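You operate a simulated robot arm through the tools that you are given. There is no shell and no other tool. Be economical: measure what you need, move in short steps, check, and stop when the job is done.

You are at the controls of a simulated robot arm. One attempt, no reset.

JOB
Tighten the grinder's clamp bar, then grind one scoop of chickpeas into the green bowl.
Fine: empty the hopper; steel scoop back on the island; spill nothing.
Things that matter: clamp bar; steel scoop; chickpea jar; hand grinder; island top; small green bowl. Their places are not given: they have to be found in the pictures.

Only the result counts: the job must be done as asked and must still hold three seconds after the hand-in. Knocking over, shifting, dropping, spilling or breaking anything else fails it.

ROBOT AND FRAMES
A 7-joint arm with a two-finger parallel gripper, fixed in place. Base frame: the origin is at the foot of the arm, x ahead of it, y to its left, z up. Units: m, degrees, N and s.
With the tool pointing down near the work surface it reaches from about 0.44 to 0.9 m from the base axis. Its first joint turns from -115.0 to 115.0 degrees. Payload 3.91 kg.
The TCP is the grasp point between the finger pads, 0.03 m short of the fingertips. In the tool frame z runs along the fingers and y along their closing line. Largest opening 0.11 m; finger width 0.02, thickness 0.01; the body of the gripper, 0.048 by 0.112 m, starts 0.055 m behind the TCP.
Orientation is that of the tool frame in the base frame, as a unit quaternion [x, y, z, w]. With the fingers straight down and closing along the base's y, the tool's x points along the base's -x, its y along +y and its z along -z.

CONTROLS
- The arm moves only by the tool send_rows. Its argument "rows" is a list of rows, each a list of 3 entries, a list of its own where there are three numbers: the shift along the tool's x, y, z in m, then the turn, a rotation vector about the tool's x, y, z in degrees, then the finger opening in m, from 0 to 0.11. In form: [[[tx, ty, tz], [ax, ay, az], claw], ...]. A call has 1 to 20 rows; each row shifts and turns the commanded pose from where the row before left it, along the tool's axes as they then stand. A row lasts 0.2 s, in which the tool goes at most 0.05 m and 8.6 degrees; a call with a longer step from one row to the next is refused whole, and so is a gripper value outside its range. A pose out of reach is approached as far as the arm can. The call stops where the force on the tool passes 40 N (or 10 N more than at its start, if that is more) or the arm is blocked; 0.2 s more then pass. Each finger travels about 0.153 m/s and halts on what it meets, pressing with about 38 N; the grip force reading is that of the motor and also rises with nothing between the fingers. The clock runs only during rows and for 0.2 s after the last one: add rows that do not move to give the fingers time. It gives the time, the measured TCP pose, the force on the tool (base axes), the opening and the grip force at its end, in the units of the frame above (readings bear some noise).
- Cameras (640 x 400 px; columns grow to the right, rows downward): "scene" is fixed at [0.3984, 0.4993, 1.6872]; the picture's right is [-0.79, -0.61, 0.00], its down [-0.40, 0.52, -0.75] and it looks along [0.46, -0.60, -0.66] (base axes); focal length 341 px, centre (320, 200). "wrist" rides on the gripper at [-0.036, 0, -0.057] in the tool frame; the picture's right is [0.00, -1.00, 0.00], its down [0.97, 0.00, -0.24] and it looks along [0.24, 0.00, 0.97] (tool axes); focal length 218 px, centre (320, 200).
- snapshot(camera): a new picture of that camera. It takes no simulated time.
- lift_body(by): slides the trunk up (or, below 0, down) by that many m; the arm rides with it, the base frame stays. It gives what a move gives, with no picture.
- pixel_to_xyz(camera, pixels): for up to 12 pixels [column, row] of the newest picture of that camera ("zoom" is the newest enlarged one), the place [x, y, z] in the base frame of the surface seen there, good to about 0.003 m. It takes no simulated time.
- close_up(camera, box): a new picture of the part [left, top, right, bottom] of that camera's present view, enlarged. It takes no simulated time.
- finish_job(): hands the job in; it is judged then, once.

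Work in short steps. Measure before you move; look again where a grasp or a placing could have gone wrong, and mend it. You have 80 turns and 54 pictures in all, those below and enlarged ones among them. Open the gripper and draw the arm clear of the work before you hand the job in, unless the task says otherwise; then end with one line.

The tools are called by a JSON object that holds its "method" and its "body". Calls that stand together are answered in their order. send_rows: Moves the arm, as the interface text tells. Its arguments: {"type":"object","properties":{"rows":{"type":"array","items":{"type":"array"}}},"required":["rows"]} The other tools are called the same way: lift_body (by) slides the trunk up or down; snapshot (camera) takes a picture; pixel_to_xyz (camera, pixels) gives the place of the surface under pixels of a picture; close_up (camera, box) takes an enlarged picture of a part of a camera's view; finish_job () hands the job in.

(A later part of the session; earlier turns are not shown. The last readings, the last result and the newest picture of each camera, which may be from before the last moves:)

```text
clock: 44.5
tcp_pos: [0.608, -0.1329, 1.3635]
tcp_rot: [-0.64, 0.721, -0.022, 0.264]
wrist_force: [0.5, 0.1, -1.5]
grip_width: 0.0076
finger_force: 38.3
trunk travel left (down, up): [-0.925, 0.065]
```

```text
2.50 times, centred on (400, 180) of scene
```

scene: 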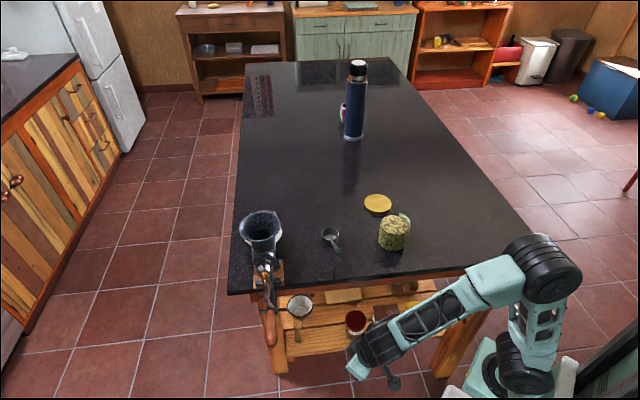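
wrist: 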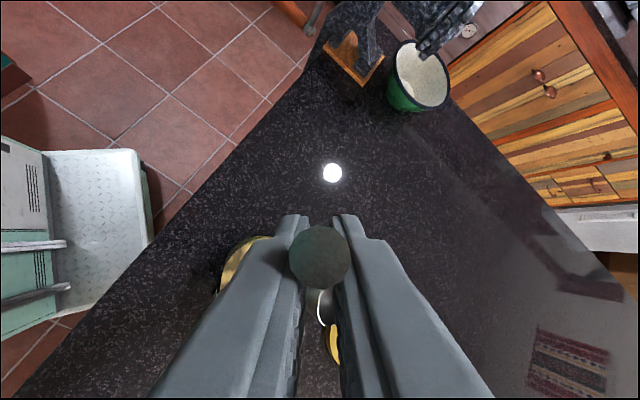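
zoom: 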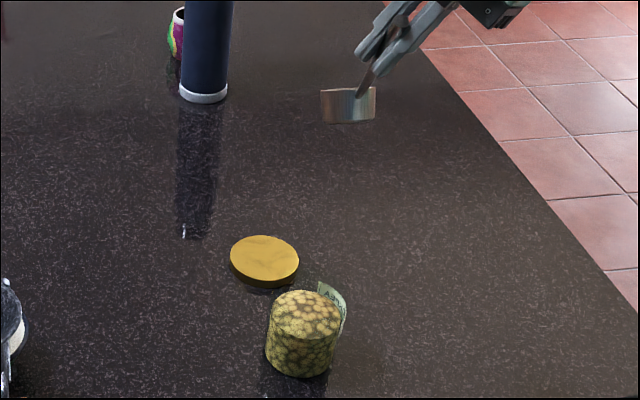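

Now I lower the trunk 0.24 m so the bowl comes back down just above the jar mouth.

{"method": "lift_body", "body": {"by": -0.22}}

{"method": "snapshot", "body": {"camera": "scene"}}

```text
clock: 46.8
tcp_pos: [0.6079, -0.1323, 1.1437]
tcp_rot: [-0.64, 0.721, -0.024, 0.265]
wrist_force: [-0.6, -0.5, -1.5]
grip_width: 0.0074
finger_force: 37.9
trunk travel left (down, up): [-0.705, 0.285]
```

```text
18 pictures are left
```

scene: 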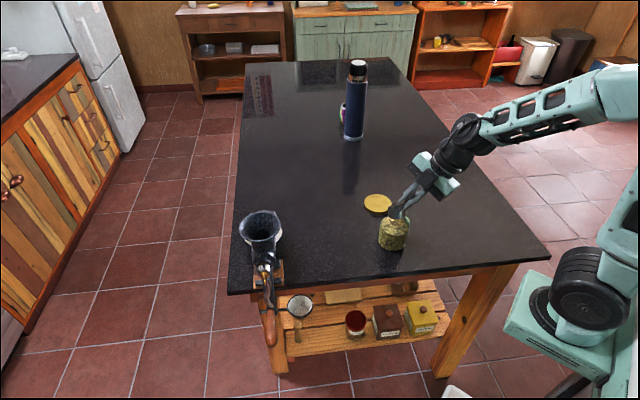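

I dip with the 30° tilt to about 2 cm under the fill surface, then level the scoop in the mouth while rising a little.

{"method": "send_rows", "body": {"rows": [[[0.0085, 0.009, 0.0209], [0, 0, 0], 0.0], [[0.0085, 0.009, 0.0209], [0, 0, 0], 0.0], [[0.0085, 0.009, 0.0209], [0, 0, 0], 0.0], [[0, 0, 0], [0, 0, 0], 0.0], [[-0.0061, 0.0064, -0.0018], [5.2, 3.83, -3.83], 0.0], [[-0.0063, 0.0058, -0.0028], [5.2, 3.83, -3.83], 0.0], [[-0.0064, 0.005, -0.0037], [5.2, 3.83, -3.83], 0.0], [[-0.0065, 0.0042, -0.0046], [5.2, 3.83, -3.83], 0.0], [[0, 0, 0], [0, 0, 0], 0.0]]}}

{"method": "close_up", "body": {"camera": "scene", "box": [350, 170, 450, 270]}}

```text
clock: 48.8
tcp_pos: [0.6197, -0.1075, 1.0887]
tcp_rot: [0.664, -0.653, 0.236, -0.279]
wrist_force: [-1.3, -0.1, -0.7]
grip_width: 0.0077
finger_force: 37.6
out of reach, approached as far as the arm can: row 7, 8
trunk travel left (down, up): [-0.705, 0.285]
```

```text
4.00 times, centred on (400, 220) of scene
```

zoom: 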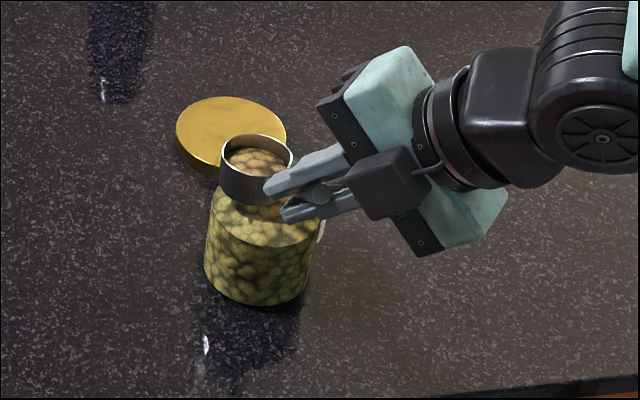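

The scoop is full of chickpeas, but the reach clip pushed the jar ~2–3 cm along +x; I'll slide it back later. I raise the full scoop vertically with the trunk.

{"method": "lift_body", "body": {"by": 0.13}}

{"method": "close_up", "body": {"camera": "scene", "box": [330, 130, 450, 270]}}

```text
clock: 50.4
tcp_pos: [0.6196, -0.1077, 1.2197]
tcp_rot: [0.663, -0.653, 0.236, -0.28]
wrist_force: [-0.5, -0.5, -0.4]
grip_width: 0.0078
finger_force: 38.0
trunk travel left (down, up): [-0.835, 0.155]
```

```text
2.86 times, centred on (390, 200) of scene
```

zoom: 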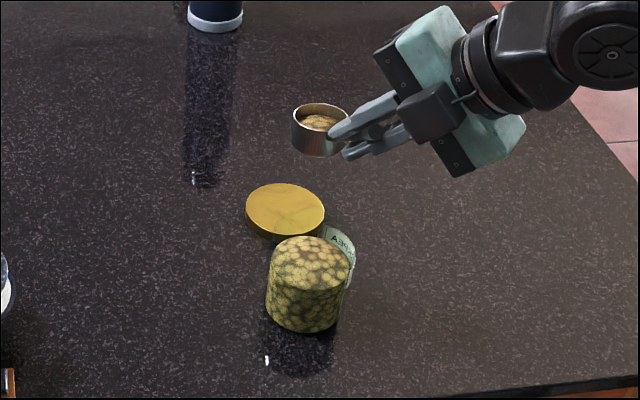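

The scoop is full and clear; the jar stands upright. I measure the jar's new place and the scoop rim.

{"method": "pixel_to_xyz", "body": {"camera": "zoom", "pixels": [[310, 258], [270, 255], [348, 270], [310, 237], [305, 290], [293, 112], [321, 103], [348, 112], [317, 122], [310, 150], [302, 332], [342, 318]]}}

```text
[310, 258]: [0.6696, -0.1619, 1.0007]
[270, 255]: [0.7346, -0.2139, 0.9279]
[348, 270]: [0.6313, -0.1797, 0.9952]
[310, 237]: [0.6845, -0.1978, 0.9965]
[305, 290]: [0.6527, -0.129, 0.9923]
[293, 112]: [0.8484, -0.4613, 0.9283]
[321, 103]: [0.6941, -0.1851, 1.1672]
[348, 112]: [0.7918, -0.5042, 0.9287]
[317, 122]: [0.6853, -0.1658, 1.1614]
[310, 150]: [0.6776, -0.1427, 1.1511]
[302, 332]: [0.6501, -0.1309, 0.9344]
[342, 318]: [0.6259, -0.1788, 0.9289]
```

Jar centre is now ≈(0.668,-0.163). I carry the level scoop at gentle speed to above the hopper (centre ≈(0.836,0.150), rim 1.136).

{"method": "send_rows", "body": {"rows": [[[-0.01, -0.005, 0.003], [0, 0, 0], 0.0], [[-0.02105, -0.00967, 0.00584], [0, 0, 0], 0.0], [[-0.02105, -0.00967, 0.00584], [0, 0, 0], 0.0], [[-0.02105, -0.00967, 0.00584], [0, 0, 0], 0.0], [[-0.02105, -0.00967, 0.00584], [0, 0, 0], 0.0], [[-0.02105, -0.00967, 0.00584], [0, 0, 0], 0.0], [[-0.02105, -0.00967, 0.00584], [0, 0, 0], 0.0], [[-0.02105, -0.00967, 0.00584], [0, 0, 0], 0.0], [[-0.02105, -0.00967, 0.00584], [0, 0, 0], 0.0], [[-0.02105, -0.00967, 0.00584], [0, 0, 0], 0.0], [[-0.02105, -0.00967, 0.00584], [0, 0, 0], 0.0], [[-0.02105, -0.00967, 0.00584], [0, 0, 0], 0.0], [[-0.02105, -0.00967, 0.00584], [0, 0, 0], 0.0], [[-0.02105, -0.00967, 0.00584], [0, 0, 0], 0.0], [[-0.02105, -0.00967, 0.00584], [0, 0, 0], 0.0], [[-0.011, -0.0047, 0.0028], [0, 0, 0], 0.0], [[0, 0, 0], [0, 0, 0], 0.0]]}}

{"method": "close_up", "body": {"camera": "scene", "box": [200, 140, 330, 260]}}

```text
clock: 54.0
tcp_pos: [0.7746, 0.2112, 1.2712]
tcp_rot: [0.663, -0.653, 0.236, -0.28]
wrist_force: [0.5, -0.3, -1.6]
grip_width: 0.0077
finger_force: 38.2
trunk travel left (down, up): [-0.835, 0.155]
```

```text
3.33 times, centred on (265, 200) of scene
```

zoom: 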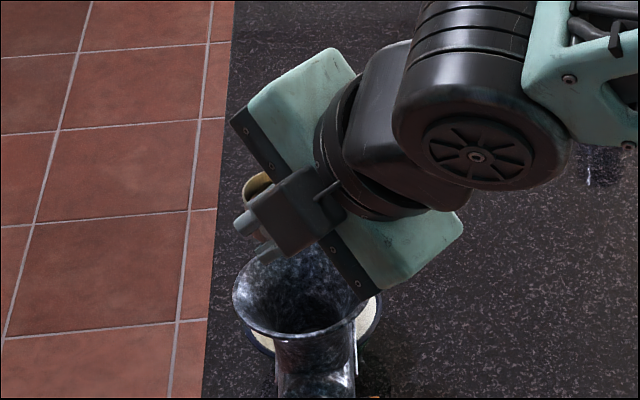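

The rim centre should be ≈(0.836,0.153,1.22), above the hopper. I roll the tool about its own axis toward pouring, compensating so the bowl stays over the hopper; first half.

{"method": "send_rows", "body": {"rows": [[[-0.0009, -0.0048, 0.0048], [0, 0, 7.5], 0.0], [[-0.0009, -0.0048, 0.0048], [0, 0, 7.5], 0.0], [[-0.0009, -0.0048, 0.0048], [0, 0, 7.5], 0.0], [[-0.0009, -0.0048, 0.0048], [0, 0, 7.5], 0.0], [[-0.0009, -0.0048, 0.0048], [0, 0, 7.5], 0.0], [[-0.0009, -0.0048, 0.0048], [0, 0, 7.5], 0.0], [[-0.0005, -0.008, 0], [0, 0, 7.5], 0.0], [[-0.0005, -0.008, 0], [0, 0, 7.5], 0.0], [[-0.0005, -0.008, 0], [0, 0, 7.5], 0.0]]}}

{"method": "close_up", "body": {"camera": "scene", "box": [200, 140, 330, 260]}}

```text
clock: 56.0
tcp_pos: [0.8256, 0.1903, 1.2787]
tcp_rot: [-0.187, 0.912, -0.041, 0.363]
wrist_force: [-0.4, 0.6, 0.1]
grip_width: 0.0075
finger_force: 38.0
trunk travel left (down, up): [-0.835, 0.155]
```

```text
3.33 times, centred on (265, 200) of scene
```

zoom: 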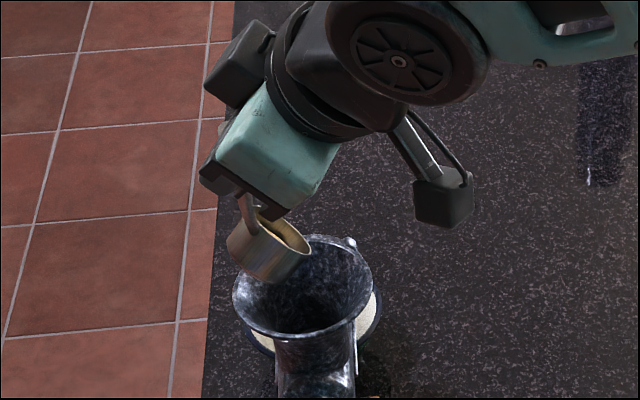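

The bowl is over the hopper (rim ≈(0.839,0.163,1.183)) with the tilt at ~45°, still full. I go on rolling, drifting it to the hopper centre.

{"method": "send_rows", "body": {"rows": [[[-0.0009, -0.0096, -0.0005], [0, 0, 7.5], 0.0], [[-0.0009, -0.0096, -0.0005], [0, 0, 7.5], 0.0], [[-0.0009, -0.0096, -0.0005], [0, 0, 7.5], 0.0], [[-0.0008, -0.008, -0.0001], [0, 0, 7.5], 0.0], [[-0.0008, -0.008, -0.0001], [0, 0, 7.5], 0.0], [[-0.0008, -0.008, -0.0001], [0, 0, 7.5], 0.0], [[-0.0008, -0.008, -0.0001], [0, 0, 7.5], 0.0], [[-0.0008, -0.008, -0.0001], [0, 0, 7.5], 0.0], [[-0.0008, -0.008, -0.0001], [0, 0, 7.5], 0.0], [[0, 0, 0], [0, 0, 0], 0.0]]}}

{"method": "close_up", "body": {"camera": "scene", "box": [200, 140, 330, 260]}}

```text
clock: 58.2
tcp_pos: [0.8271, 0.1174, 1.2765]
tcp_rot: [0.351, 0.862, 0.169, 0.325]
wrist_force: [0.0, -0.1, -1.0]
grip_width: 0.0076
finger_force: 38.1
trunk travel left (down, up): [-0.835, 0.155]
```

```text
3.33 times, centred on (265, 200) of scene
```

zoom: 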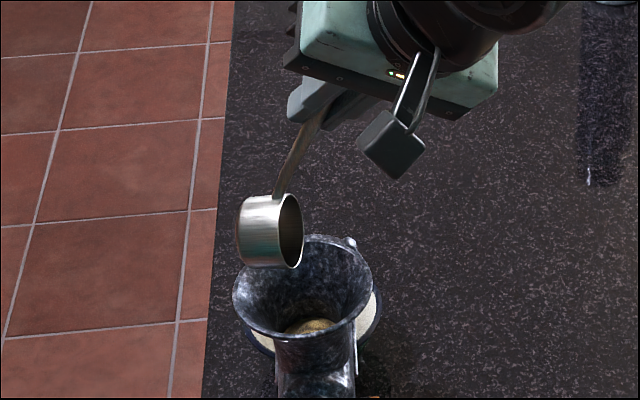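

The chickpeas are in the hopper. I roll another 30° to shed any remainder, hold, then look.

{"method": "send_rows", "body": {"rows": [[[-0.0005, -0.0087, 0.0002], [0, 0, 7.5], 0.0], [[-0.0005, -0.0087, 0.0002], [0, 0, 7.5], 0.0], [[-0.0005, -0.0087, 0.0002], [0, 0, 7.5], 0.0], [[-0.0005, -0.0087, 0.0002], [0, 0, 7.5], 0.0], [[0, 0, 0], [0, 0, 0], 0.0], [[0, 0, 0], [0, 0, 0], 0.0]]}}

{"method": "close_up", "body": {"camera": "scene", "box": [220, 170, 310, 260]}}

```text
clock: 59.6
tcp_pos: [0.8082, 0.0966, 1.2559]
tcp_rot: [0.561, 0.742, 0.248, 0.27]
wrist_force: [-0.5, 0.1, -0.8]
grip_width: 0.0076
finger_force: 38.6
trunk travel left (down, up): [-0.835, 0.155]
```

```text
4.44 times, centred on (265, 215) of scene
```

zoom: 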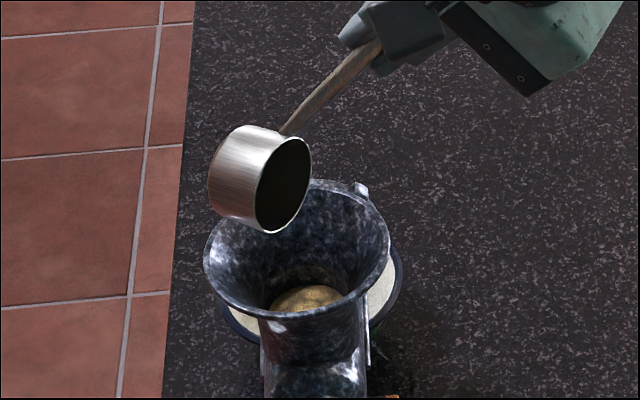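

The scoop is empty and the hopper holds the peas. I raise the trunk 0.1 m and roll the scoop back upright.

{"method": "lift_body", "body": {"by": 0.1}}

{"method": "send_rows", "body": {"rows": [[[0, 0, 0], [0, 0, -8.25], 0.0], [[0, 0, 0], [0, 0, -8.25], 0.0], [[0, 0, 0], [0, 0, -8.25], 0.0], [[0, 0, 0], [0, 0, -8.25], 0.0], [[0, 0, 0], [0, 0, -8.25], 0.0], [[0, 0, 0], [0, 0, -8.25], 0.0], [[0, 0, 0], [0, 0, -8.25], 0.0], [[0, 0, 0], [0, 0, -8.25], 0.0], [[0, 0, 0], [0, 0, -8.25], 0.0], [[0, 0, 0], [0, 0, -8.25], 0.0], [[0, 0, 0], [0, 0, -8.25], 0.0], [[0, 0, 0], [0, 0, -8.25], 0.0], [[0, 0, 0], [0, 0, -8.25], 0.0], [[0, 0, 0], [0, 0, -8.25], 0.0], [[0, 0, 0], [0, 0, -8.25], 0.0], [[0, 0, 0], [0, 0, -8.25], 0.0], [[0, 0, 0], [0, 0, -8.25], 0.0], [[0, 0, 0], [0, 0, -8.25], 0.0], [[0, 0, 0], [0, 0, -8.25], 0.0], [[0, 0, 0], [0, 0, -8.25], 0.0]]}}

```text
clock: 60.9
tcp_pos: [0.8081, 0.0974, 1.3561]
tcp_rot: [0.562, 0.742, 0.247, 0.27]
wrist_force: [0.0, -0.3, -1.3]
grip_width: 0.0073
finger_force: 37.7
trunk travel left (down, up): [-0.935, 0.055]
```

```text
clock: 65.1
tcp_pos: [0.8086, 0.0981, 1.357]
tcp_rot: [0.663, -0.653, 0.235, -0.28]
wrist_force: [-0.4, 0.8, -0.8]
grip_width: 0.0074
finger_force: 38.3
trunk travel left (down, up): [-0.935, 0.055]
```

Now I restore the exact grasp orientation and move back above the scoop's original place, ending ~1.5 cm up.

{"method": "send_rows", "body": {"rows": [[[0, 0, 0], [2.4, 3.0, -2.2], 0.0], [[0.0128, 0.0313, 0.01327], [0, 0, 0], 0.0], [[0.0128, 0.0313, 0.01327], [0, 0, 0], 0.0], [[0.0128, 0.0313, 0.01327], [0, 0, 0], 0.0], [[0.0128, 0.0313, 0.01327], [0, 0, 0], 0.0], [[0.0128, 0.0313, 0.01327], [0, 0, 0], 0.0], [[0.0128, 0.0313, 0.01327], [0, 0, 0], 0.0], [[0.0128, 0.0313, 0.01327], [0, 0, 0], 0.0], [[-0.0003, 0.0214, 0.0211], [0, 0, 0], 0.0], [[-0.0003, 0.0214, 0.0211], [0, 0, 0], 0.0], [[-0.0003, 0.0214, 0.0211], [0, 0, 0], 0.0], [[-0.0003, 0.0214, 0.0211], [0, 0, 0], 0.0], [[0, 0, 0], [0, 0, 0], 0.0]]}}

{"method": "close_up", "body": {"camera": "scene", "box": [270, 180, 390, 270]}}

```text
clock: 67.9
tcp_pos: [0.721, 0.0033, 1.0144]
tcp_rot: [0.662, -0.642, 0.273, -0.273]
wrist_force: [0.7, -0.6, -1.3]
grip_width: 0.0077
finger_force: 38.5
trunk travel left (down, up): [-0.935, 0.055]
```

```text
4.44 times, centred on (330, 225) of scene
```

zoom: 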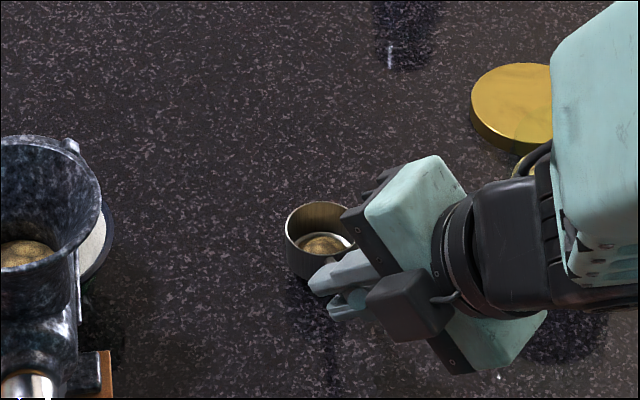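

There seems to be a tan remainder inside the scoop; I enlarge to confirm.

{"method": "close_up", "body": {"camera": "scene", "box": [316, 212, 346, 242]}}

```text
13.33 times, centred on (331, 227) of scene
```

zoom: 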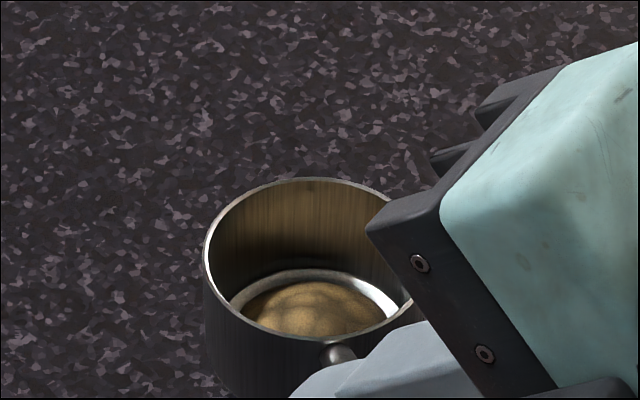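

Some residue remains, so I pour again with a stronger tilt. First straight up, so the trunk can be lowered 0.1 m for more forward-pitch reach.

{"method": "send_rows", "body": {"rows": [[[0.0004, -0.0285, -0.0281], [0, 0, 0], 0.0], [[0.0004, -0.0285, -0.0281], [0, 0, 0], 0.0], [[0.0004, -0.0285, -0.0281], [0, 0, 0], 0.0], [[0.0004, -0.0285, -0.0281], [0, 0, 0], 0.0], [[0.0004, -0.0285, -0.0281], [0, 0, 0], 0.0], [[0.0004, -0.0285, -0.0281], [0, 0, 0], 0.0], [[0.0004, -0.0285, -0.0281], [0, 0, 0], 0.0]]}}

{"method": "lift_body", "body": {"by": -0.1}}

```text
clock: 69.5
tcp_pos: [0.7223, 0.0034, 1.2965]
tcp_rot: [0.663, -0.642, 0.272, -0.271]
wrist_force: [0.2, 0.3, -0.9]
grip_width: 0.0076
finger_force: 38.2
trunk travel left (down, up): [-0.935, 0.055]
```

```text
clock: 70.8
tcp_pos: [0.7216, 0.0029, 1.1961]
tcp_rot: [0.663, -0.642, 0.272, -0.273]
wrist_force: [0.0, -0.1, -0.8]
grip_width: 0.0077
finger_force: 38.3
trunk travel left (down, up): [-0.835, 0.155]
```

Now laterally over the hopper, then pitch the tool up 35° with the bowl over the hopper.

{"method": "send_rows", "body": {"rows": [[[-0.0345, -0.0151, -0.0032], [0, 0, 0], 0.0], [[-0.0345, -0.0151, -0.0032], [0, 0, 0], 0.0], [[-0.0345, -0.0151, -0.0032], [0, 0, 0], 0.0], [[-0.0345, -0.0151, -0.0032], [0, 0, 0], 0.0], [[-0.0345, -0.0151, -0.0032], [0, 0, 0], 0.0], [[-0.0345, -0.0151, -0.0032], [0, 0, 0], 0.0], [[0, 0, 0], [7, 0, 0], 0.0], [[0, 0, 0], [7, 0, 0], 0.0], [[0, 0, 0], [7, 0, 0], 0.0], [[0, 0, 0], [7, 0, 0], 0.0], [[0, 0, 0], [7, 0, 0], 0.0]]}}

```text
clock: 73.2
tcp_pos: [0.7659, 0.2132, 1.2736]
tcp_rot: [0.55, -0.529, 0.453, -0.461]
wrist_force: [0.0, 0.0, -0.6]
grip_width: 0.0076
finger_force: 38.5
trunk travel left (down, up): [-0.835, 0.155]
```

Pose is as planned (pitch ≈10°). I roll 165° with the compensation computed to hold the bowl over the hopper.

{"method": "send_rows", "body": {"rows": [[[0.0018, 0.0001, 0.0008], [0, 0, 7.5], 0.0], [[0.0018, 0.0001, 0.0008], [0, 0, 7.5], 0.0], [[0.0018, 0.0001, 0.0008], [0, 0, 7.5], 0.0], [[0.0018, 0.0001, 0.0008], [0, 0, 7.5], 0.0], [[0.0018, 0.0001, 0.0008], [0, 0, 7.5], 0.0], [[0.0018, 0.0001, 0.0008], [0, 0, 7.5], 0.0], [[0.0015, -0.0071, 0.0004], [0, 0, 7.5], 0.0], [[0.0015, -0.0071, 0.0004], [0, 0, 7.5], 0.0], [[0.0015, -0.0071, 0.0004], [0, 0, 7.5], 0.0], [[0.0015, -0.0071, 0.0004], [0, 0, 7.5], 0.0], [[0.0015, -0.0071, 0.0004], [0, 0, 7.5], 0.0], [[0.0015, -0.0071, 0.0004], [0, 0, 7.5], 0.0], [[-0.0004, -0.0081, 0], [0, 0, 7.5], 0.0], [[-0.0004, -0.0081, 0], [0, 0, 7.5], 0.0], [[-0.0004, -0.0081, 0], [0, 0, 7.5], 0.0], [[-0.0004, -0.0081, 0], [0, 0, 7.5], 0.0], [[-0.0004, -0.0081, 0], [0, 0, 7.5], 0.0], [[-0.0004, -0.0081, 0], [0, 0, 7.5], 0.0]]}}

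{"method": "send_rows", "body": {"rows": [[[-0.0005, -0.0087, 0.0001], [0, 0, 7.5], 0.0], [[-0.0005, -0.0087, 0.0001], [0, 0, 7.5], 0.0], [[-0.0005, -0.0087, 0.0001], [0, 0, 7.5], 0.0], [[-0.0005, -0.0087, 0.0001], [0, 0, 7.5], 0.0], [[0, 0, 0], [0, 0, 0], 0.0], [[0, 0, 0], [0, 0, 0], 0.0], [[0, 0, 0], [0, 0, 0], 0.0]]}}

{"method": "close_up", "body": {"camera": "scene", "box": [220, 170, 310, 260]}}

```text
clock: 77.0
tcp_pos: [0.7744, 0.1152, 1.2662]
tcp_rot: [0.281, 0.711, 0.25, 0.594]
wrist_force: [0.0, 0.0, -1.0]
grip_width: 0.008
finger_force: 37.9
trunk travel left (down, up): [-0.835, 0.155]
```

```text
clock: 78.7
tcp_pos: [0.7718, 0.0938, 1.2388]
tcp_rot: [0.454, 0.614, 0.396, 0.509]
wrist_force: [0.4, 0.2, -1.1]
grip_width: 0.0077
finger_force: 37.7
trunk travel left (down, up): [-0.835, 0.155]
```

```text
4.44 times, centred on (265, 215) of scene
```

zoom: 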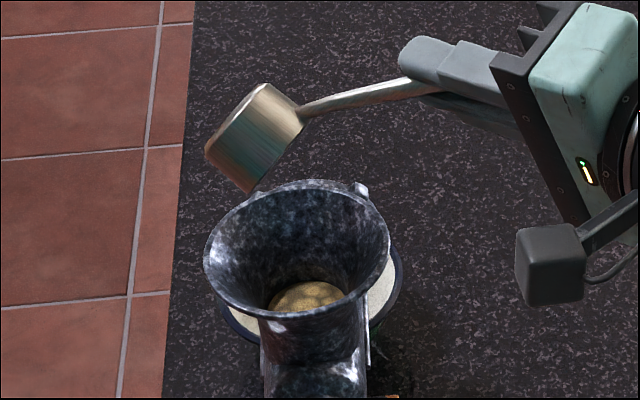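

The scoop is now tipped ~120° over the hopper. I raise the trunk and roll it back upright.

{"method": "lift_body", "body": {"by": 0.1}}

{"method": "send_rows", "body": {"rows": [[[0, 0, 0], [0, 0, -8.25], 0.0], [[0, 0, 0], [0, 0, -8.25], 0.0], [[0, 0, 0], [0, 0, -8.25], 0.0], [[0, 0, 0], [0, 0, -8.25], 0.0], [[0, 0, 0], [0, 0, -8.25], 0.0], [[0, 0, 0], [0, 0, -8.25], 0.0], [[0, 0, 0], [0, 0, -8.25], 0.0], [[0, 0, 0], [0, 0, -8.25], 0.0], [[0, 0, 0], [0, 0, -8.25], 0.0], [[0, 0, 0], [0, 0, -8.25], 0.0], [[0, 0, 0], [0, 0, -8.25], 0.0], [[0, 0, 0], [0, 0, -8.25], 0.0], [[0, 0, 0], [0, 0, -8.25], 0.0], [[0, 0, 0], [0, 0, -8.25], 0.0], [[0, 0, 0], [0, 0, -8.25], 0.0], [[0, 0, 0], [0, 0, -8.25], 0.0], [[0, 0, 0], [0, 0, -8.25], 0.0], [[0, 0, 0], [0, 0, -8.25], 0.0], [[0, 0, 0], [0, 0, -8.25], 0.0], [[0, 0, 0], [0, 0, -8.25], 0.0]]}}

{"method": "send_rows", "body": {"rows": [[[0, 0, 0], [-7, 0, 0], 0.0], [[0, 0, 0], [-7, 0, 0], 0.0], [[0, 0, 0], [-7, 0, 0], 0.0], [[0, 0, 0], [-7, 0, 0], 0.0], [[0, 0, 0], [-7, 0, 0], 0.0], [[0, 0, 0], [0, 0, 0], 0.0]]}}

```text
clock: 80.0
tcp_pos: [0.7708, 0.0952, 1.3387]
tcp_rot: [0.454, 0.615, 0.394, 0.509]
wrist_force: [-0.4, 0.0, -1.1]
grip_width: 0.0076
finger_force: 38.2
trunk travel left (down, up): [-0.935, 0.055]
```

```text
clock: 84.2
tcp_pos: [0.7725, 0.0962, 1.34]
tcp_rot: [0.55, -0.53, 0.454, -0.458]
wrist_force: [-0.9, 0.4, -0.8]
grip_width: 0.0077
finger_force: 38.2
trunk travel left (down, up): [-0.935, 0.055]
```

```text
clock: 85.6
tcp_pos: [0.7722, 0.0954, 1.3393]
tcp_rot: [0.663, -0.643, 0.271, -0.272]
wrist_force: [0.3, 0.3, -1.3]
grip_width: 0.0073
finger_force: 37.7
trunk travel left (down, up): [-0.935, 0.055]
```

Back to above the scoop's original place and down to ~1.5 cm above the top.

{"method": "send_rows", "body": {"rows": [[[0.0148, 0.0305, 0.018], [0, 0, 0], 0.0], [[0.0148, 0.0305, 0.018], [0, 0, 0], 0.0], [[0.0148, 0.0305, 0.018], [0, 0, 0], 0.0], [[0.0148, 0.0305, 0.018], [0, 0, 0], 0.0], [[0.0148, 0.0305, 0.018], [0, 0, 0], 0.0], [[0.0148, 0.0305, 0.018], [0, 0, 0], 0.0], [[-0.0003, 0.0214, 0.0211], [0, 0, 0], 0.0], [[-0.0003, 0.0214, 0.0211], [0, 0, 0], 0.0], [[-0.0003, 0.0214, 0.0211], [0, 0, 0], 0.0], [[-0.0003, 0.0214, 0.0211], [0, 0, 0], 0.0], [[0, 0, 0], [0, 0, 0], 0.0]]}}

{"method": "close_up", "body": {"camera": "scene", "box": [311, 205, 351, 245]}}

```text
clock: 88.0
tcp_pos: [0.7215, 0.0021, 1.0124]
tcp_rot: [0.663, -0.642, 0.272, -0.272]
wrist_force: [0.5, 0.1, -1.5]
grip_width: 0.0076
finger_force: 37.7
trunk travel left (down, up): [-0.935, 0.055]
```

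```text
10.00 times, centred on (331, 225) of scene
```

zoom: 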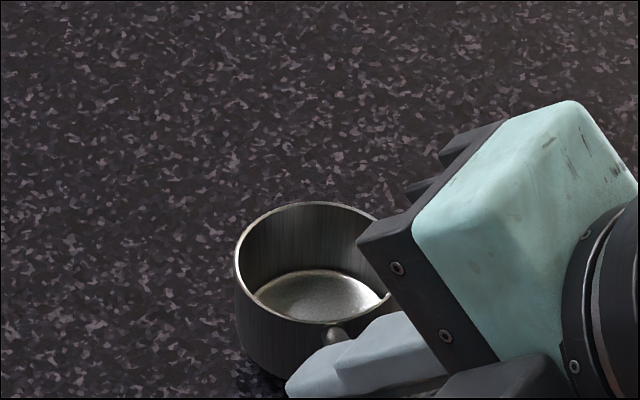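

The scoop is empty. I set it down gently, open, and back out along the tool axis.

{"method": "send_rows", "body": {"rows": [[[0, 0.0025, 0.0025], [0, 0, 0], 0.0], [[0, 0.0025, 0.0025], [0, 0, 0], 0.0], [[0, 0.002, 0.002], [0, 0, 0], 0.0], [[0, 0.001, 0.001], [0, 0, 0], 0.0], [[0, 0, 0], [0, 0, 0], 0.015], [[0, 0, 0], [0, 0, 0], 0.03], [[0, 0, 0], [0, 0, 0], 0.05], [[0, 0, 0], [0, 0, 0], 0.05], [[0, 0, -0.03], [0, 0, 0], 0.05], [[0, 0, -0.04], [0, 0, 0], 0.05], [[0, 0, -0.04], [0, 0, 0], 0.05]]}}

{"method": "snapshot", "body": {"camera": "wrist"}}

```text
clock: 90.4
tcp_pos: [0.6427, 0.0002, 1.0794]
tcp_rot: [0.662, -0.643, 0.272, -0.272]
wrist_force: [0.5, -0.3, 0.1]
grip_width: 0.0499
finger_force: 0.0
trunk travel left (down, up): [-0.935, 0.055]
```

```text
7 pictures are left
```

wrist: 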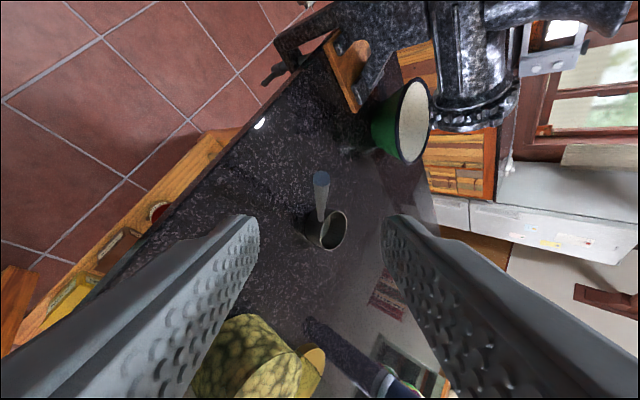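

The scoop stands where it was, empty. Now the crank: I measure its parts from the scene picture (nut ~(267,268), arm, handle down to (271,345)).

{"method": "pixel_to_xyz", "body": {"camera": "scene", "pixels": [[267, 265], [266, 274], [271, 285], [271, 300], [273, 306], [272, 312], [271, 320], [271, 330], [271, 338], [270, 344], [276, 320], [266, 262]]}}

{"method": "close_up", "body": {"camera": "scene", "box": [220, 240, 320, 350]}}

```text
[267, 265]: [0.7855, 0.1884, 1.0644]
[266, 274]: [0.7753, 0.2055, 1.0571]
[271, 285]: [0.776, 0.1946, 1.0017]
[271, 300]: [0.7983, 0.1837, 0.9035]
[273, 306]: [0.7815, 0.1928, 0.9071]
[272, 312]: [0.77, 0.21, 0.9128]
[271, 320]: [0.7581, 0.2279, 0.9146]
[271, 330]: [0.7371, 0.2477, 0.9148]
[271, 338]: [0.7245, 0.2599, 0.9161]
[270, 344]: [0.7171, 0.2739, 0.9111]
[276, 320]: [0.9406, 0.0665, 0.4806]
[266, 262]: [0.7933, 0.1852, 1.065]
```

```text
3.64 times, centred on (270, 295) of scene
```

zoom: 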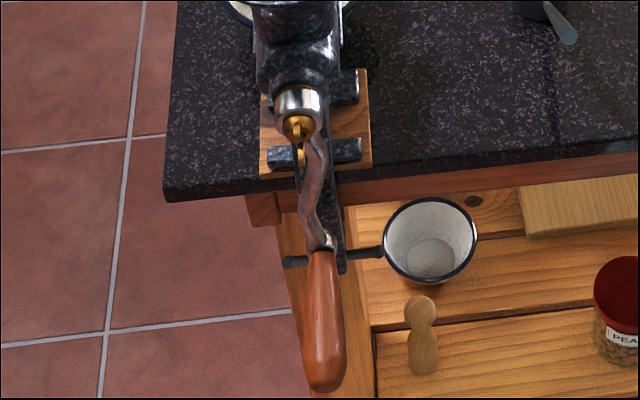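

Handle axis ≈ through (0.7345,0.246,0.902), outward direction (-0.70,0.71,0); shaft centre z≈1.055, so crank radius ≈0.152. I take a hand orientation pointing 60° down along (0.71,0.70) with the closing line across the handle and the camera on the outside.

{"method": "send_rows", "body": {"rows": [[[-0.0324, -0.008, -0.0066], [0, 0, 0], 0.05], [[-0.0324, -0.008, -0.0066], [0, 0, 0], 0.05], [[-0.0324, -0.008, -0.0066], [0, 0, 0], 0.05], [[-0.0324, -0.008, -0.0066], [0, 0, 0], 0.05], [[0, 0, 0], [-2.41, -4.44, -5.6], 0.06], [[0, 0, 0], [-2.41, -4.44, -5.6], 0.06], [[0, 0, 0], [-2.41, -4.44, -5.6], 0.06], [[0, 0, 0], [-2.41, -4.44, -5.6], 0.06], [[0, 0, 0], [-2.41, -4.44, -5.6], 0.06], [[0, 0, 0], [-2.41, -4.44, -5.6], 0.06], [[0, 0, 0], [0, 0, 0], 0.06]]}}

{"method": "snapshot", "body": {"camera": "wrist"}}

```text
clock: 92.8
tcp_pos: [0.644, 0.1314, 1.1199]
tcp_rot: [0.89, -0.375, 0.1, -0.238]
wrist_force: [0.0, -0.2, -0.6]
grip_width: 0.0602
finger_force: 0.1
trunk travel left (down, up): [-0.935, 0.055]
```

```text
5 pictures are left
```

wrist: 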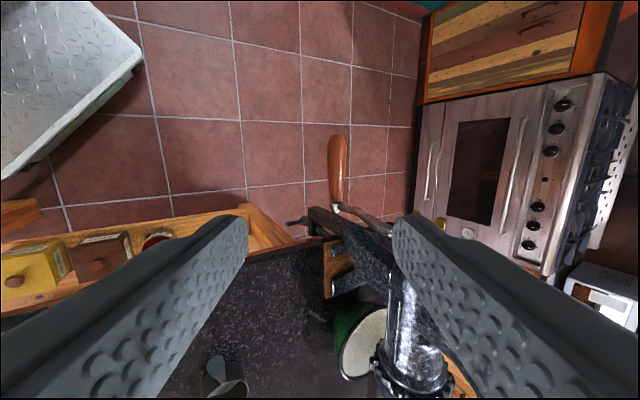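

Orientation matches. The handle shows at (338,170); I measure it from this side too, with the crank arm.

{"method": "pixel_to_xyz", "body": {"camera": "wrist", "pixels": [[338, 142], [338, 155], [338, 170], [337, 185], [337, 198], [348, 208], [360, 213], [375, 219], [388, 224], [330, 165], [346, 165]]}}

```text
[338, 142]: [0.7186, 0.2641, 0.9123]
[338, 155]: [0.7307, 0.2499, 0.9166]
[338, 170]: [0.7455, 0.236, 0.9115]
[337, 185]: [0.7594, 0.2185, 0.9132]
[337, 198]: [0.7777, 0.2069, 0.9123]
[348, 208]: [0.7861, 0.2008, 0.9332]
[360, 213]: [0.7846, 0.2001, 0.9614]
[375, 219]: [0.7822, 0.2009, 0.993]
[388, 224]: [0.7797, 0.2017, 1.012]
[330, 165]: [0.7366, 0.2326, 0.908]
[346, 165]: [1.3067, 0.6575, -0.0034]
```

Combined estimate: handle axis at (0.738,0.249,0.903). I approach along the tool axis and grip it.

{"method": "send_rows", "body": {"rows": [[[-0.0186, -0.0211, 0], [0, 0, 0], 0.06], [[0, 0, 0.04], [0, 0, 0], 0.06], [[0, 0, 0.04], [0, 0, 0], 0.06], [[0, 0, 0.04], [0, 0, 0], 0.06], [[0, 0, 0.04], [0, 0, 0], 0.06], [[0, 0, 0.035], [0, 0, 0], 0.06], [[0, 0, 0.035], [0, 0, 0], 0.06], [[0, 0, 0.0326], [0, 0, 0], 0.06], [[0, 0, 0], [0, 0, 0], 0.06]]}}

{"method": "send_rows", "body": {"rows": [[[0, 0, 0], [0, 0, 0], 0.03], [[0, 0, 0], [0, 0, 0], 0.0], [[0, 0, 0], [0, 0, 0], 0.0]]}}

{"method": "snapshot", "body": {"camera": "wrist"}}

```text
clock: 94.8
tcp_pos: [0.739, 0.248, 0.9023]
tcp_rot: [0.89, -0.375, 0.099, -0.238]
wrist_force: [0.8, -0.7, -0.3]
grip_width: 0.06
finger_force: 0.0
trunk travel left (down, up): [-0.935, 0.055]
```

```text
clock: 95.6
tcp_pos: [0.7375, 0.2476, 0.9026]
tcp_rot: [0.89, -0.375, 0.1, -0.238]
wrist_force: [0.1, 0.1, 1.1]
grip_width: 0.0264
finger_force: 38.2
trunk travel left (down, up): [-0.935, 0.055]
```

```text
4 pictures are left
```

wrist: 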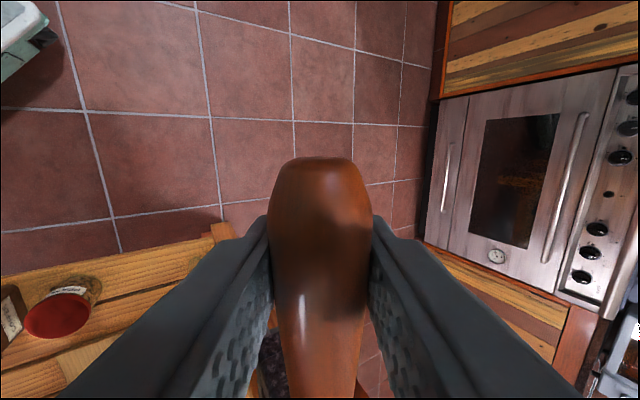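

The handle is gripped at 26 mm. I start the crank clockwise (seen from outside): the first 48° of the circle, to check the radius by the forces.

{"method": "send_rows", "body": {"rows": [[[0, -0.01906, 0.0093], [0, 0, 0], 0.0], [[0, -0.02017, 0.00655], [0, 0, 0], 0.0], [[0, -0.02089, 0.00368], [0, 0, 0], 0.0], [[0, -0.0212, 0.00074], [0, 0, 0], 0.0], [[0, -0.02109, -0.00222], [0, 0, 0], 0.0], [[0, -0.02058, -0.00513], [0, 0, 0], 0.0]]}}

```text
clock: 96.5
tcp_pos: [0.7832, 0.2931, 0.916]
tcp_rot: [0.888, -0.385, 0.095, -0.232]
wrist_force: [-19.8, -14.7, 12.7]
grip_width: 0.0262
finger_force: 37.8
trunk travel left (down, up): [-0.935, 0.055]
stopped in row 4: the force on the tool passed its limit (the readings are from after the stop); the commanded pose is now the measured one
```

It moved 25° on the expected circle (fit R≈0.153), then tangential resistance tripped the limit. I go on at a slower pace, 3° per row.

{"method": "send_rows", "body": {"rows": [[[0, -0.00794, 0.00054], [0, 0, 0], 0.0], [[0, -0.00796, 0.0001], [0, 0, 0], 0.0], [[0, -0.00795, -0.00029], [0, 0, 0], 0.0], [[0, -0.00793, -0.00071], [0, 0, 0], 0.0], [[0, -0.00788, -0.00112], [0, 0, 0], 0.0], [[0, -0.00781, -0.00153], [0, 0, 0], 0.0]]}}

```text
clock: 96.9
tcp_pos: [0.7838, 0.2939, 0.9159]
tcp_rot: [0.887, -0.389, 0.093, -0.23]
wrist_force: [-24.3, -18.2, 22.6]
grip_width: 0.0262
finger_force: 38.4
trunk travel left (down, up): [-0.935, 0.055]
stopped in row 1: the force on the tool passed its limit (the readings are from after the stop); the commanded pose is now the measured one
```

The force pattern (-e1 and up) with the wrist just in front of the shaft nut means the wrist is bumping the nut. I open the fingers around the handle, lean the hand 26° outward about the closing line, shift out 1 cm, and re-grip.

{"method": "send_rows", "body": {"rows": [[[0, 0, 0], [0, 0, 0], 0.045], [[-0.005, 0, 0], [0, 0, 0], 0.06], [[-0.005, 0, 0], [0, 6.5, 0], 0.06], [[0, 0, 0], [0, 6.5, 0], 0.06], [[0, 0, 0], [0, 6.5, 0], 0.06], [[0, 0, 0], [0, 6.5, 0], 0.06], [[0, 0, 0], [0, 0, 0], 0.06]]}}

{"method": "close_up", "body": {"camera": "scene", "box": [180, 180, 340, 360]}}

```text
clock: 98.5
tcp_pos: [0.7788, 0.3024, 0.915]
tcp_rot: [0.845, -0.429, 0.291, -0.136]
wrist_force: [0.1, -0.6, 0.4]
grip_width: 0.0601
finger_force: 0.0
trunk travel left (down, up): [-0.935, 0.055]
```

```text
2.22 times, centred on (260, 270) of scene
```

zoom: 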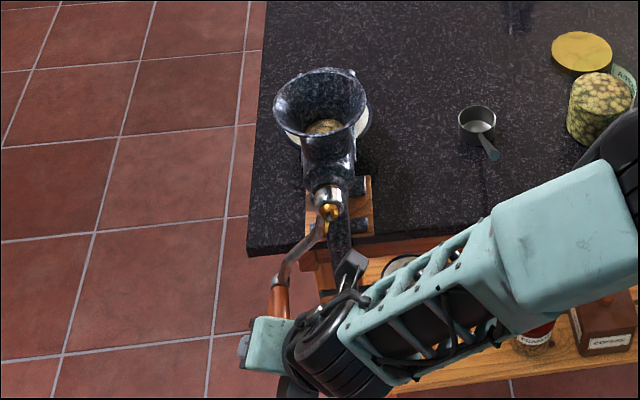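

The hand is now clear of the nut and the crank followed. I re-grip and continue the circle at 6° per row toward the outer (θ≈0) side.

{"method": "send_rows", "body": {"rows": [[[0, 0, 0], [0, 0, 0], 0.02], [[0, 0, 0], [0, 0, 0], 0.0], [[0, 0, 0], [0, 0, 0], 0.0], [[-0.0004, -0.01603, -0.0002], [0, 0, 0], 0.0], [[0.0003, -0.0159, -0.0017], [0, 0, 0], 0.0], [[0.0011, -0.0157, -0.0032], [0, 0, 0], 0.0], [[0.0018, -0.0153, -0.0046], [0, 0, 0], 0.0], [[0.0025, -0.0147, -0.006], [0, 0, 0], 0.0], [[0.0032, -0.0139, -0.0074], [0, 0, 0], 0.0], [[0.0038, -0.013, -0.0086], [0, 0, 0], 0.0], [[0.0044, -0.0119, -0.0098], [0, 0, 0], 0.0], [[0.005, -0.0107, -0.0108], [0, 0, 0], 0.0], [[0.0055, -0.0094, -0.0118], [0, 0, 0], 0.0], [[0.0059, -0.008, -0.0126], [0, 0, 0], 0.0]]}}

```text
clock: 101.5
tcp_pos: [0.8396, 0.3633, 1.0581]
tcp_rot: [0.844, -0.429, 0.291, -0.136]
wrist_force: [-2.9, 4.1, -0.9]
grip_width: 0.0274
finger_force: 37.5
trunk travel left (down, up): [-0.935, 0.055]
```

The circle matches (R≈0.153, light forces). I continue over the top with 8° rows.

{"method": "send_rows", "body": {"rows": [[[0.0084, -0.0086, -0.0177], [0, 0, 0], 0.0], [[0.0089, -0.0058, -0.0186], [0, 0, 0], 0.0], [[0.0093, -0.0028, -0.0191], [0, 0, 0], 0.0], [[0.0094, 0.0002, -0.0192], [0, 0, 0], 0.0], [[0.0094, 0.0031, -0.019], [0, 0, 0], 0.0], [[0.0092, 0.006, -0.0184], [0, 0, 0], 0.0], [[0.0088, 0.0088, -0.0174], [0, 0, 0], 0.0], [[0.0082, 0.0115, -0.0161], [0, 0, 0], 0.0], [[0.0075, 0.0139, -0.0145], [0, 0, 0], 0.0], [[0.0066, 0.016, -0.0126], [0, 0, 0], 0.0], [[0.0056, 0.0178, -0.0104], [0, 0, 0], 0.0], [[0.0045, 0.0193, -0.0081], [0, 0, 0], 0.0], [[0.0033, 0.0204, -0.0056], [0, 0, 0], 0.0], [[0.0021, 0.0211, -0.003], [0, 0, 0], 0.0], [[0.0008, 0.0214, -0.0003], [0, 0, 0], 0.0], [[-0.0005, 0.0213, 0.0024], [0, 0, 0], 0.0], [[-0.0018, 0.0207, 0.005], [0, 0, 0], 0.0], [[-0.0031, 0.0198, 0.0076], [0, 0, 0], 0.0]]}}

```text
clock: 103.8
tcp_pos: [0.7387, 0.2608, 1.2022]
tcp_rot: [0.846, -0.428, 0.29, -0.131]
wrist_force: [-0.4, -1.3, -11.1]
grip_width: 0.0272
finger_force: 37.6
trunk travel left (down, up): [-0.935, 0.055]
stopped in row 11: the force on the tool passed its limit (the readings are from after the stop); the commanded pose is now the measured one
```

From bottom 0.9025 and top 1.202 the refined circle is: centre z≈1.0524, R≈0.150. I continue with that, ten rows.

{"method": "send_rows", "body": {"rows": [[[0.0047, 0.0187, -0.0084], [0, 0, 0], 0.0], [[0.0035, 0.0198, -0.0059], [0, 0, 0], 0.0], [[0.0023, 0.0206, -0.0034], [0, 0, 0], 0.0], [[0.001, 0.0209, -0.0008], [0, 0, 0], 0.0], [[-0.0003, 0.0209, 0.0019], [0, 0, 0], 0.0], [[-0.0016, 0.0204, 0.0045], [0, 0, 0], 0.0], [[-0.0028, 0.0196, 0.007], [0, 0, 0], 0.0], [[-0.004, 0.0183, 0.0093], [0, 0, 0], 0.0], [[-0.0051, 0.0168, 0.0115], [0, 0, 0], 0.0], [[-0.0061, 0.0148, 0.0135], [0, 0, 0], 0.0]]}}

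```text
clock: 106.0
tcp_pos: [0.6298, 0.1539, 1.0854]
tcp_rot: [0.845, -0.428, 0.29, -0.134]
wrist_force: [22.2, -2.3, -4.2]
grip_width: 0.0271
finger_force: 38.1
trunk travel left (down, up): [-0.935, 0.055]
```

On track at θ≈167°. I continue to the bottom with a 2 mm inward correction.

{"method": "send_rows", "body": {"rows": [[[-0.0075, 0.0108, 0.016], [0, 0, 0], 0.0], [[-0.0078, 0.0102, 0.0166], [0, 0, 0], 0.0], [[-0.0084, 0.0075, 0.0177], [0, 0, 0], 0.0], [[-0.0089, 0.0047, 0.0184], [0, 0, 0], 0.0], [[-0.0091, 0.0019, 0.0188], [0, 0, 0], 0.0], [[-0.0092, -0.0011, 0.0188], [0, 0, 0], 0.0], [[-0.0092, -0.004, 0.0184], [0, 0, 0], 0.0], [[-0.0089, -0.0068, 0.0177], [0, 0, 0], 0.0], [[-0.0085, -0.0095, 0.0167], [0, 0, 0], 0.0], [[-0.0079, -0.012, 0.0153], [0, 0, 0], 0.0]]}}

```text
clock: 108.2
tcp_pos: [0.6931, 0.2175, 0.9151]
tcp_rot: [0.846, -0.428, 0.29, -0.134]
wrist_force: [0.2, -8.1, -13.7]
grip_width: 0.0271
finger_force: 38.2
trunk travel left (down, up): [-0.935, 0.055]
```

Nearly a full turn done (θ≈247°). I go on with a second turn, next 14 rows past the outer side.

{"method": "send_rows", "body": {"rows": [[[-0.0071, -0.0142, 0.0135], [0, 0, 0], 0.0], [[-0.0062, -0.0162, 0.0116], [0, 0, 0], 0.0], [[-0.0052, -0.0178, 0.0095], [0, 0, 0], 0.0], [[-0.0041, -0.0191, 0.0071], [0, 0, 0], 0.0], [[-0.0029, -0.0201, 0.0046], [0, 0, 0], 0.0], [[-0.0016, -0.0207, 0.0021], [0, 0, 0], 0.0], [[-0.0004, -0.0208, -0.0005], [0, 0, 0], 0.0], [[0.0009, -0.0206, -0.0032], [0, 0, 0], 0.0], [[0.0022, -0.0199, -0.0057], [0, 0, 0], 0.0], [[0.0034, -0.0189, -0.0081], [0, 0, 0], 0.0], [[0.0045, -0.0175, -0.0104], [0, 0, 0], 0.0], [[0.0056, -0.0157, -0.0125], [0, 0, 0], 0.0], [[0.0066, -0.0137, -0.0143], [0, 0, 0], 0.0], [[0.0074, -0.0114, -0.0158], [0, 0, 0], 0.0]]}}

{"method": "close_up", "body": {"camera": "scene", "box": [220, 190, 300, 250]}}

```text
clock: 111.2
tcp_pos: [0.8404, 0.3618, 1.0517]
tcp_rot: [0.845, -0.428, 0.291, -0.134]
wrist_force: [-15.7, -4.7, -2.0]
grip_width: 0.0269
finger_force: 37.9
trunk travel left (down, up): [-0.935, 0.055]
```

```text
6.67 times, centred on (260, 220) of scene
```

zoom: 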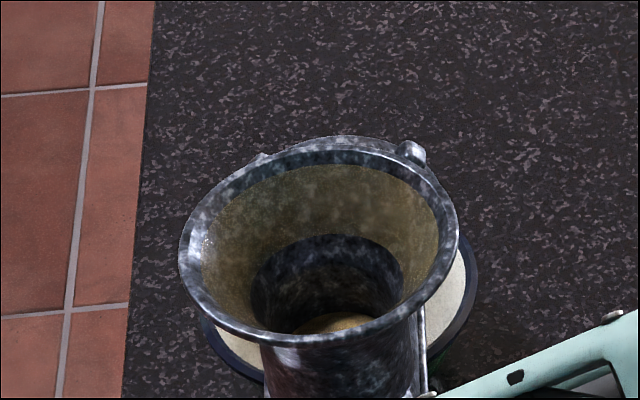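

The fill has clearly dropped but some remains at the bottom. I keep cranking: over the top and down to the near side.

{"method": "send_rows", "body": {"rows": [[[0.0081, -0.0086, -0.0171], [0, 0, 0], 0.0], [[0.0086, -0.0061, -0.018], [0, 0, 0], 0.0], [[0.009, -0.0033, -0.0185], [0, 0, 0], 0.0], [[0.0092, -0.0004, -0.0187], [0, 0, 0], 0.0], [[0.0092, 0.0025, -0.0184], [0, 0, 0], 0.0], [[0.009, 0.0054, -0.0179], [0, 0, 0], 0.0], [[0.0086, 0.0081, -0.017], [0, 0, 0], 0.0], [[0.0081, 0.0107, -0.0158], [0, 0, 0], 0.0], [[0.0075, 0.0131, -0.0143], [0, 0, 0], 0.0], [[0.0066, 0.0152, -0.0125], [0, 0, 0], 0.0], [[0.0057, 0.017, -0.0105], [0, 0, 0], 0.0]]}}

{"method": "send_rows", "body": {"rows": [[[0.0047, 0.0186, -0.0083], [0, 0, 0], 0.0], [[0.0035, 0.0197, -0.0059], [0, 0, 0], 0.0], [[0.0023, 0.0205, -0.0034], [0, 0, 0], 0.0], [[0.001, 0.0208, -0.0008], [0, 0, 0], 0.0], [[-0.0003, 0.0208, 0.0019], [0, 0, 0], 0.0], [[-0.0016, 0.0203, 0.0045], [0, 0, 0], 0.0], [[-0.0028, 0.0195, 0.007], [0, 0, 0], 0.0], [[-0.004, 0.0182, 0.0092], [0, 0, 0], 0.0], [[-0.0051, 0.0167, 0.0114], [0, 0, 0], 0.0], [[-0.0061, 0.0147, 0.0134], [0, 0, 0], 0.0]]}}

```text
clock: 113.6
tcp_pos: [0.7406, 0.2643, 1.2029]
tcp_rot: [0.845, -0.428, 0.29, -0.134]
wrist_force: [0.0, 0.3, -3.3]
grip_width: 0.0269
finger_force: 38.3
trunk travel left (down, up): [-0.935, 0.055]
```

```text
clock: 115.8
tcp_pos: [0.6287, 0.1522, 1.0848]
tcp_rot: [0.845, -0.429, 0.29, -0.133]
wrist_force: [-8.5, -16.2, 2.8]
grip_width: 0.0272
finger_force: 38.2
trunk travel left (down, up): [-0.935, 0.055]
```

Smooth. I run the bottom half and on to the outer side again.

{"method": "send_rows", "body": {"rows": [[[-0.007, 0.0126, 0.0152], [0, 0, 0], 0.0], [[-0.0078, 0.0102, 0.0166], [0, 0, 0], 0.0], [[-0.0084, 0.0075, 0.0177], [0, 0, 0], 0.0], [[-0.0089, 0.0047, 0.0184], [0, 0, 0], 0.0], [[-0.0091, 0.0019, 0.0188], [0, 0, 0], 0.0], [[-0.0092, -0.0011, 0.0188], [0, 0, 0], 0.0], [[-0.0092, -0.004, 0.0184], [0, 0, 0], 0.0], [[-0.0089, -0.0068, 0.0177], [0, 0, 0], 0.0], [[-0.0085, -0.0095, 0.0167], [0, 0, 0], 0.0], [[-0.0079, -0.012, 0.0153], [0, 0, 0], 0.0]]}}

{"method": "send_rows", "body": {"rows": [[[-0.0071, -0.0142, 0.0135], [0, 0, 0], 0.0], [[-0.0062, -0.0162, 0.0116], [0, 0, 0], 0.0], [[-0.0052, -0.0178, 0.0095], [0, 0, 0], 0.0], [[-0.0041, -0.0191, 0.0071], [0, 0, 0], 0.0], [[-0.0029, -0.0201, 0.0046], [0, 0, 0], 0.0], [[-0.0016, -0.0207, 0.0021], [0, 0, 0], 0.0], [[-0.0004, -0.0208, -0.0005], [0, 0, 0], 0.0], [[0.0009, -0.0206, -0.0032], [0, 0, 0], 0.0], [[0.0022, -0.0199, -0.0057], [0, 0, 0], 0.0], [[0.0034, -0.0189, -0.0081], [0, 0, 0], 0.0], [[0.0045, -0.0175, -0.0104], [0, 0, 0], 0.0], [[0.0056, -0.0157, -0.0125], [0, 0, 0], 0.0], [[0.0066, -0.0137, -0.0143], [0, 0, 0], 0.0], [[0.0074, -0.0114, -0.0158], [0, 0, 0], 0.0]]}}

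```text
clock: 118.0
tcp_pos: [0.6947, 0.218, 0.914]
tcp_rot: [0.845, -0.428, 0.291, -0.135]
wrist_force: [1.7, -5.9, -7.7]
grip_width: 0.0271
finger_force: 38.3
trunk travel left (down, up): [-0.935, 0.055]
```

```text
clock: 121.0
tcp_pos: [0.8405, 0.3629, 1.049]
tcp_rot: [0.846, -0.427, 0.289, -0.135]
wrist_force: [-7.9, -8.9, -0.8]
grip_width: 0.027
finger_force: 37.7
trunk travel left (down, up): [-0.935, 0.055]
```

Open-loop tracking holds well, so I run another full revolution.

{"method": "send_rows", "body": {"rows": [[[0.0081, -0.0086, -0.0171], [0, 0, 0], 0.0], [[0.0086, -0.0061, -0.018], [0, 0, 0], 0.0], [[0.009, -0.0033, -0.0185], [0, 0, 0], 0.0], [[0.0092, -0.0004, -0.0187], [0, 0, 0], 0.0], [[0.0092, 0.0025, -0.0184], [0, 0, 0], 0.0], [[0.009, 0.0054, -0.0179], [0, 0, 0], 0.0], [[0.0086, 0.0081, -0.017], [0, 0, 0], 0.0], [[0.0081, 0.0107, -0.0158], [0, 0, 0], 0.0], [[0.0075, 0.0131, -0.0143], [0, 0, 0], 0.0], [[0.0066, 0.0152, -0.0125], [0, 0, 0], 0.0], [[0.0057, 0.017, -0.0105], [0, 0, 0], 0.0]]}}

{"method": "send_rows", "body": {"rows": [[[0.0047, 0.0186, -0.0083], [0, 0, 0], 0.0], [[0.0035, 0.0197, -0.0059], [0, 0, 0], 0.0], [[0.0023, 0.0205, -0.0034], [0, 0, 0], 0.0], [[0.001, 0.0208, -0.0008], [0, 0, 0], 0.0], [[-0.0003, 0.0208, 0.0019], [0, 0, 0], 0.0], [[-0.0016, 0.0203, 0.0045], [0, 0, 0], 0.0], [[-0.0028, 0.0195, 0.007], [0, 0, 0], 0.0], [[-0.004, 0.0182, 0.0092], [0, 0, 0], 0.0], [[-0.0051, 0.0167, 0.0114], [0, 0, 0], 0.0], [[-0.0061, 0.0147, 0.0134], [0, 0, 0], 0.0]]}}

{"method": "send_rows", "body": {"rows": [[[-0.007, 0.0126, 0.0152], [0, 0, 0], 0.0], [[-0.0078, 0.0102, 0.0166], [0, 0, 0], 0.0], [[-0.0084, 0.0075, 0.0177], [0, 0, 0], 0.0], [[-0.0089, 0.0047, 0.0184], [0, 0, 0], 0.0], [[-0.0091, 0.0019, 0.0188], [0, 0, 0], 0.0], [[-0.0092, -0.0011, 0.0188], [0, 0, 0], 0.0], [[-0.0092, -0.004, 0.0184], [0, 0, 0], 0.0], [[-0.0089, -0.0068, 0.0177], [0, 0, 0], 0.0], [[-0.0085, -0.0095, 0.0167], [0, 0, 0], 0.0], [[-0.0079, -0.012, 0.0153], [0, 0, 0], 0.0]]}}

{"method": "send_rows", "body": {"rows": [[[-0.0071, -0.0142, 0.0135], [0, 0, 0], 0.0], [[-0.0062, -0.0162, 0.0116], [0, 0, 0], 0.0], [[-0.0052, -0.0178, 0.0095], [0, 0, 0], 0.0], [[-0.0041, -0.0191, 0.0071], [0, 0, 0], 0.0], [[-0.0029, -0.0201, 0.0046], [0, 0, 0], 0.0], [[-0.0016, -0.0207, 0.0021], [0, 0, 0], 0.0], [[-0.0004, -0.0208, -0.0005], [0, 0, 0], 0.0], [[0.0009, -0.0206, -0.0032], [0, 0, 0], 0.0], [[0.0022, -0.0199, -0.0057], [0, 0, 0], 0.0], [[0.0034, -0.0189, -0.0081], [0, 0, 0], 0.0], [[0.0045, -0.0175, -0.0104], [0, 0, 0], 0.0], [[0.0056, -0.0157, -0.0125], [0, 0, 0], 0.0], [[0.0066, -0.0137, -0.0143], [0, 0, 0], 0.0], [[0.0074, -0.0114, -0.0158], [0, 0, 0], 0.0]]}}

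```text
clock: 123.4
tcp_pos: [0.7402, 0.2643, 1.202]
tcp_rot: [0.845, -0.428, 0.291, -0.137]
wrist_force: [-1.4, 3.0, 23.2]
grip_width: 0.0271
finger_force: 38.4
trunk travel left (down, up): [-0.935, 0.055]
```

```text
clock: 125.6
tcp_pos: [0.6307, 0.1531, 1.083]
tcp_rot: [0.845, -0.429, 0.29, -0.134]
wrist_force: [-6.0, -15.7, 1.7]
grip_width: 0.027
finger_force: 37.9
trunk travel left (down, up): [-0.935, 0.055]
```

```text
clock: 127.8
tcp_pos: [0.6955, 0.2177, 0.9111]
tcp_rot: [0.845, -0.428, 0.29, -0.136]
wrist_force: [4.3, -4.9, -6.1]
grip_width: 0.0271
finger_force: 38.1
trunk travel left (down, up): [-0.935, 0.055]
```

```text
clock: 130.8
tcp_pos: [0.8408, 0.3629, 1.0473]
tcp_rot: [0.846, -0.427, 0.29, -0.134]
wrist_force: [-12.9, -12.1, -0.5]
grip_width: 0.0271
finger_force: 37.9
trunk travel left (down, up): [-0.935, 0.055]
```

About 3.2 turns done with small downward drift of my path (1.047 vs 1.052). I look into the hopper and bowl.

{"method": "close_up", "body": {"camera": "scene", "box": [228, 196, 298, 246]}}

```text
8.00 times, centred on (263, 221) of scene
```

zoom: 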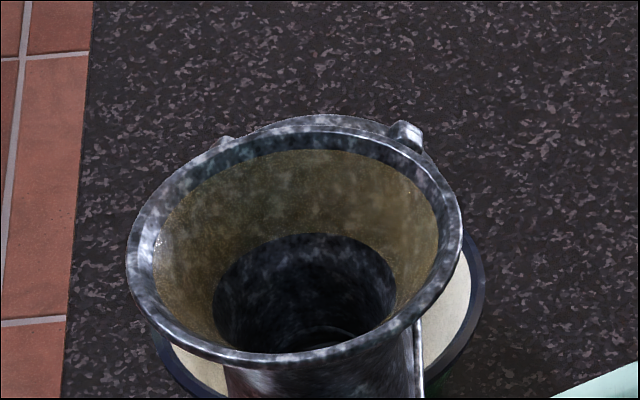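

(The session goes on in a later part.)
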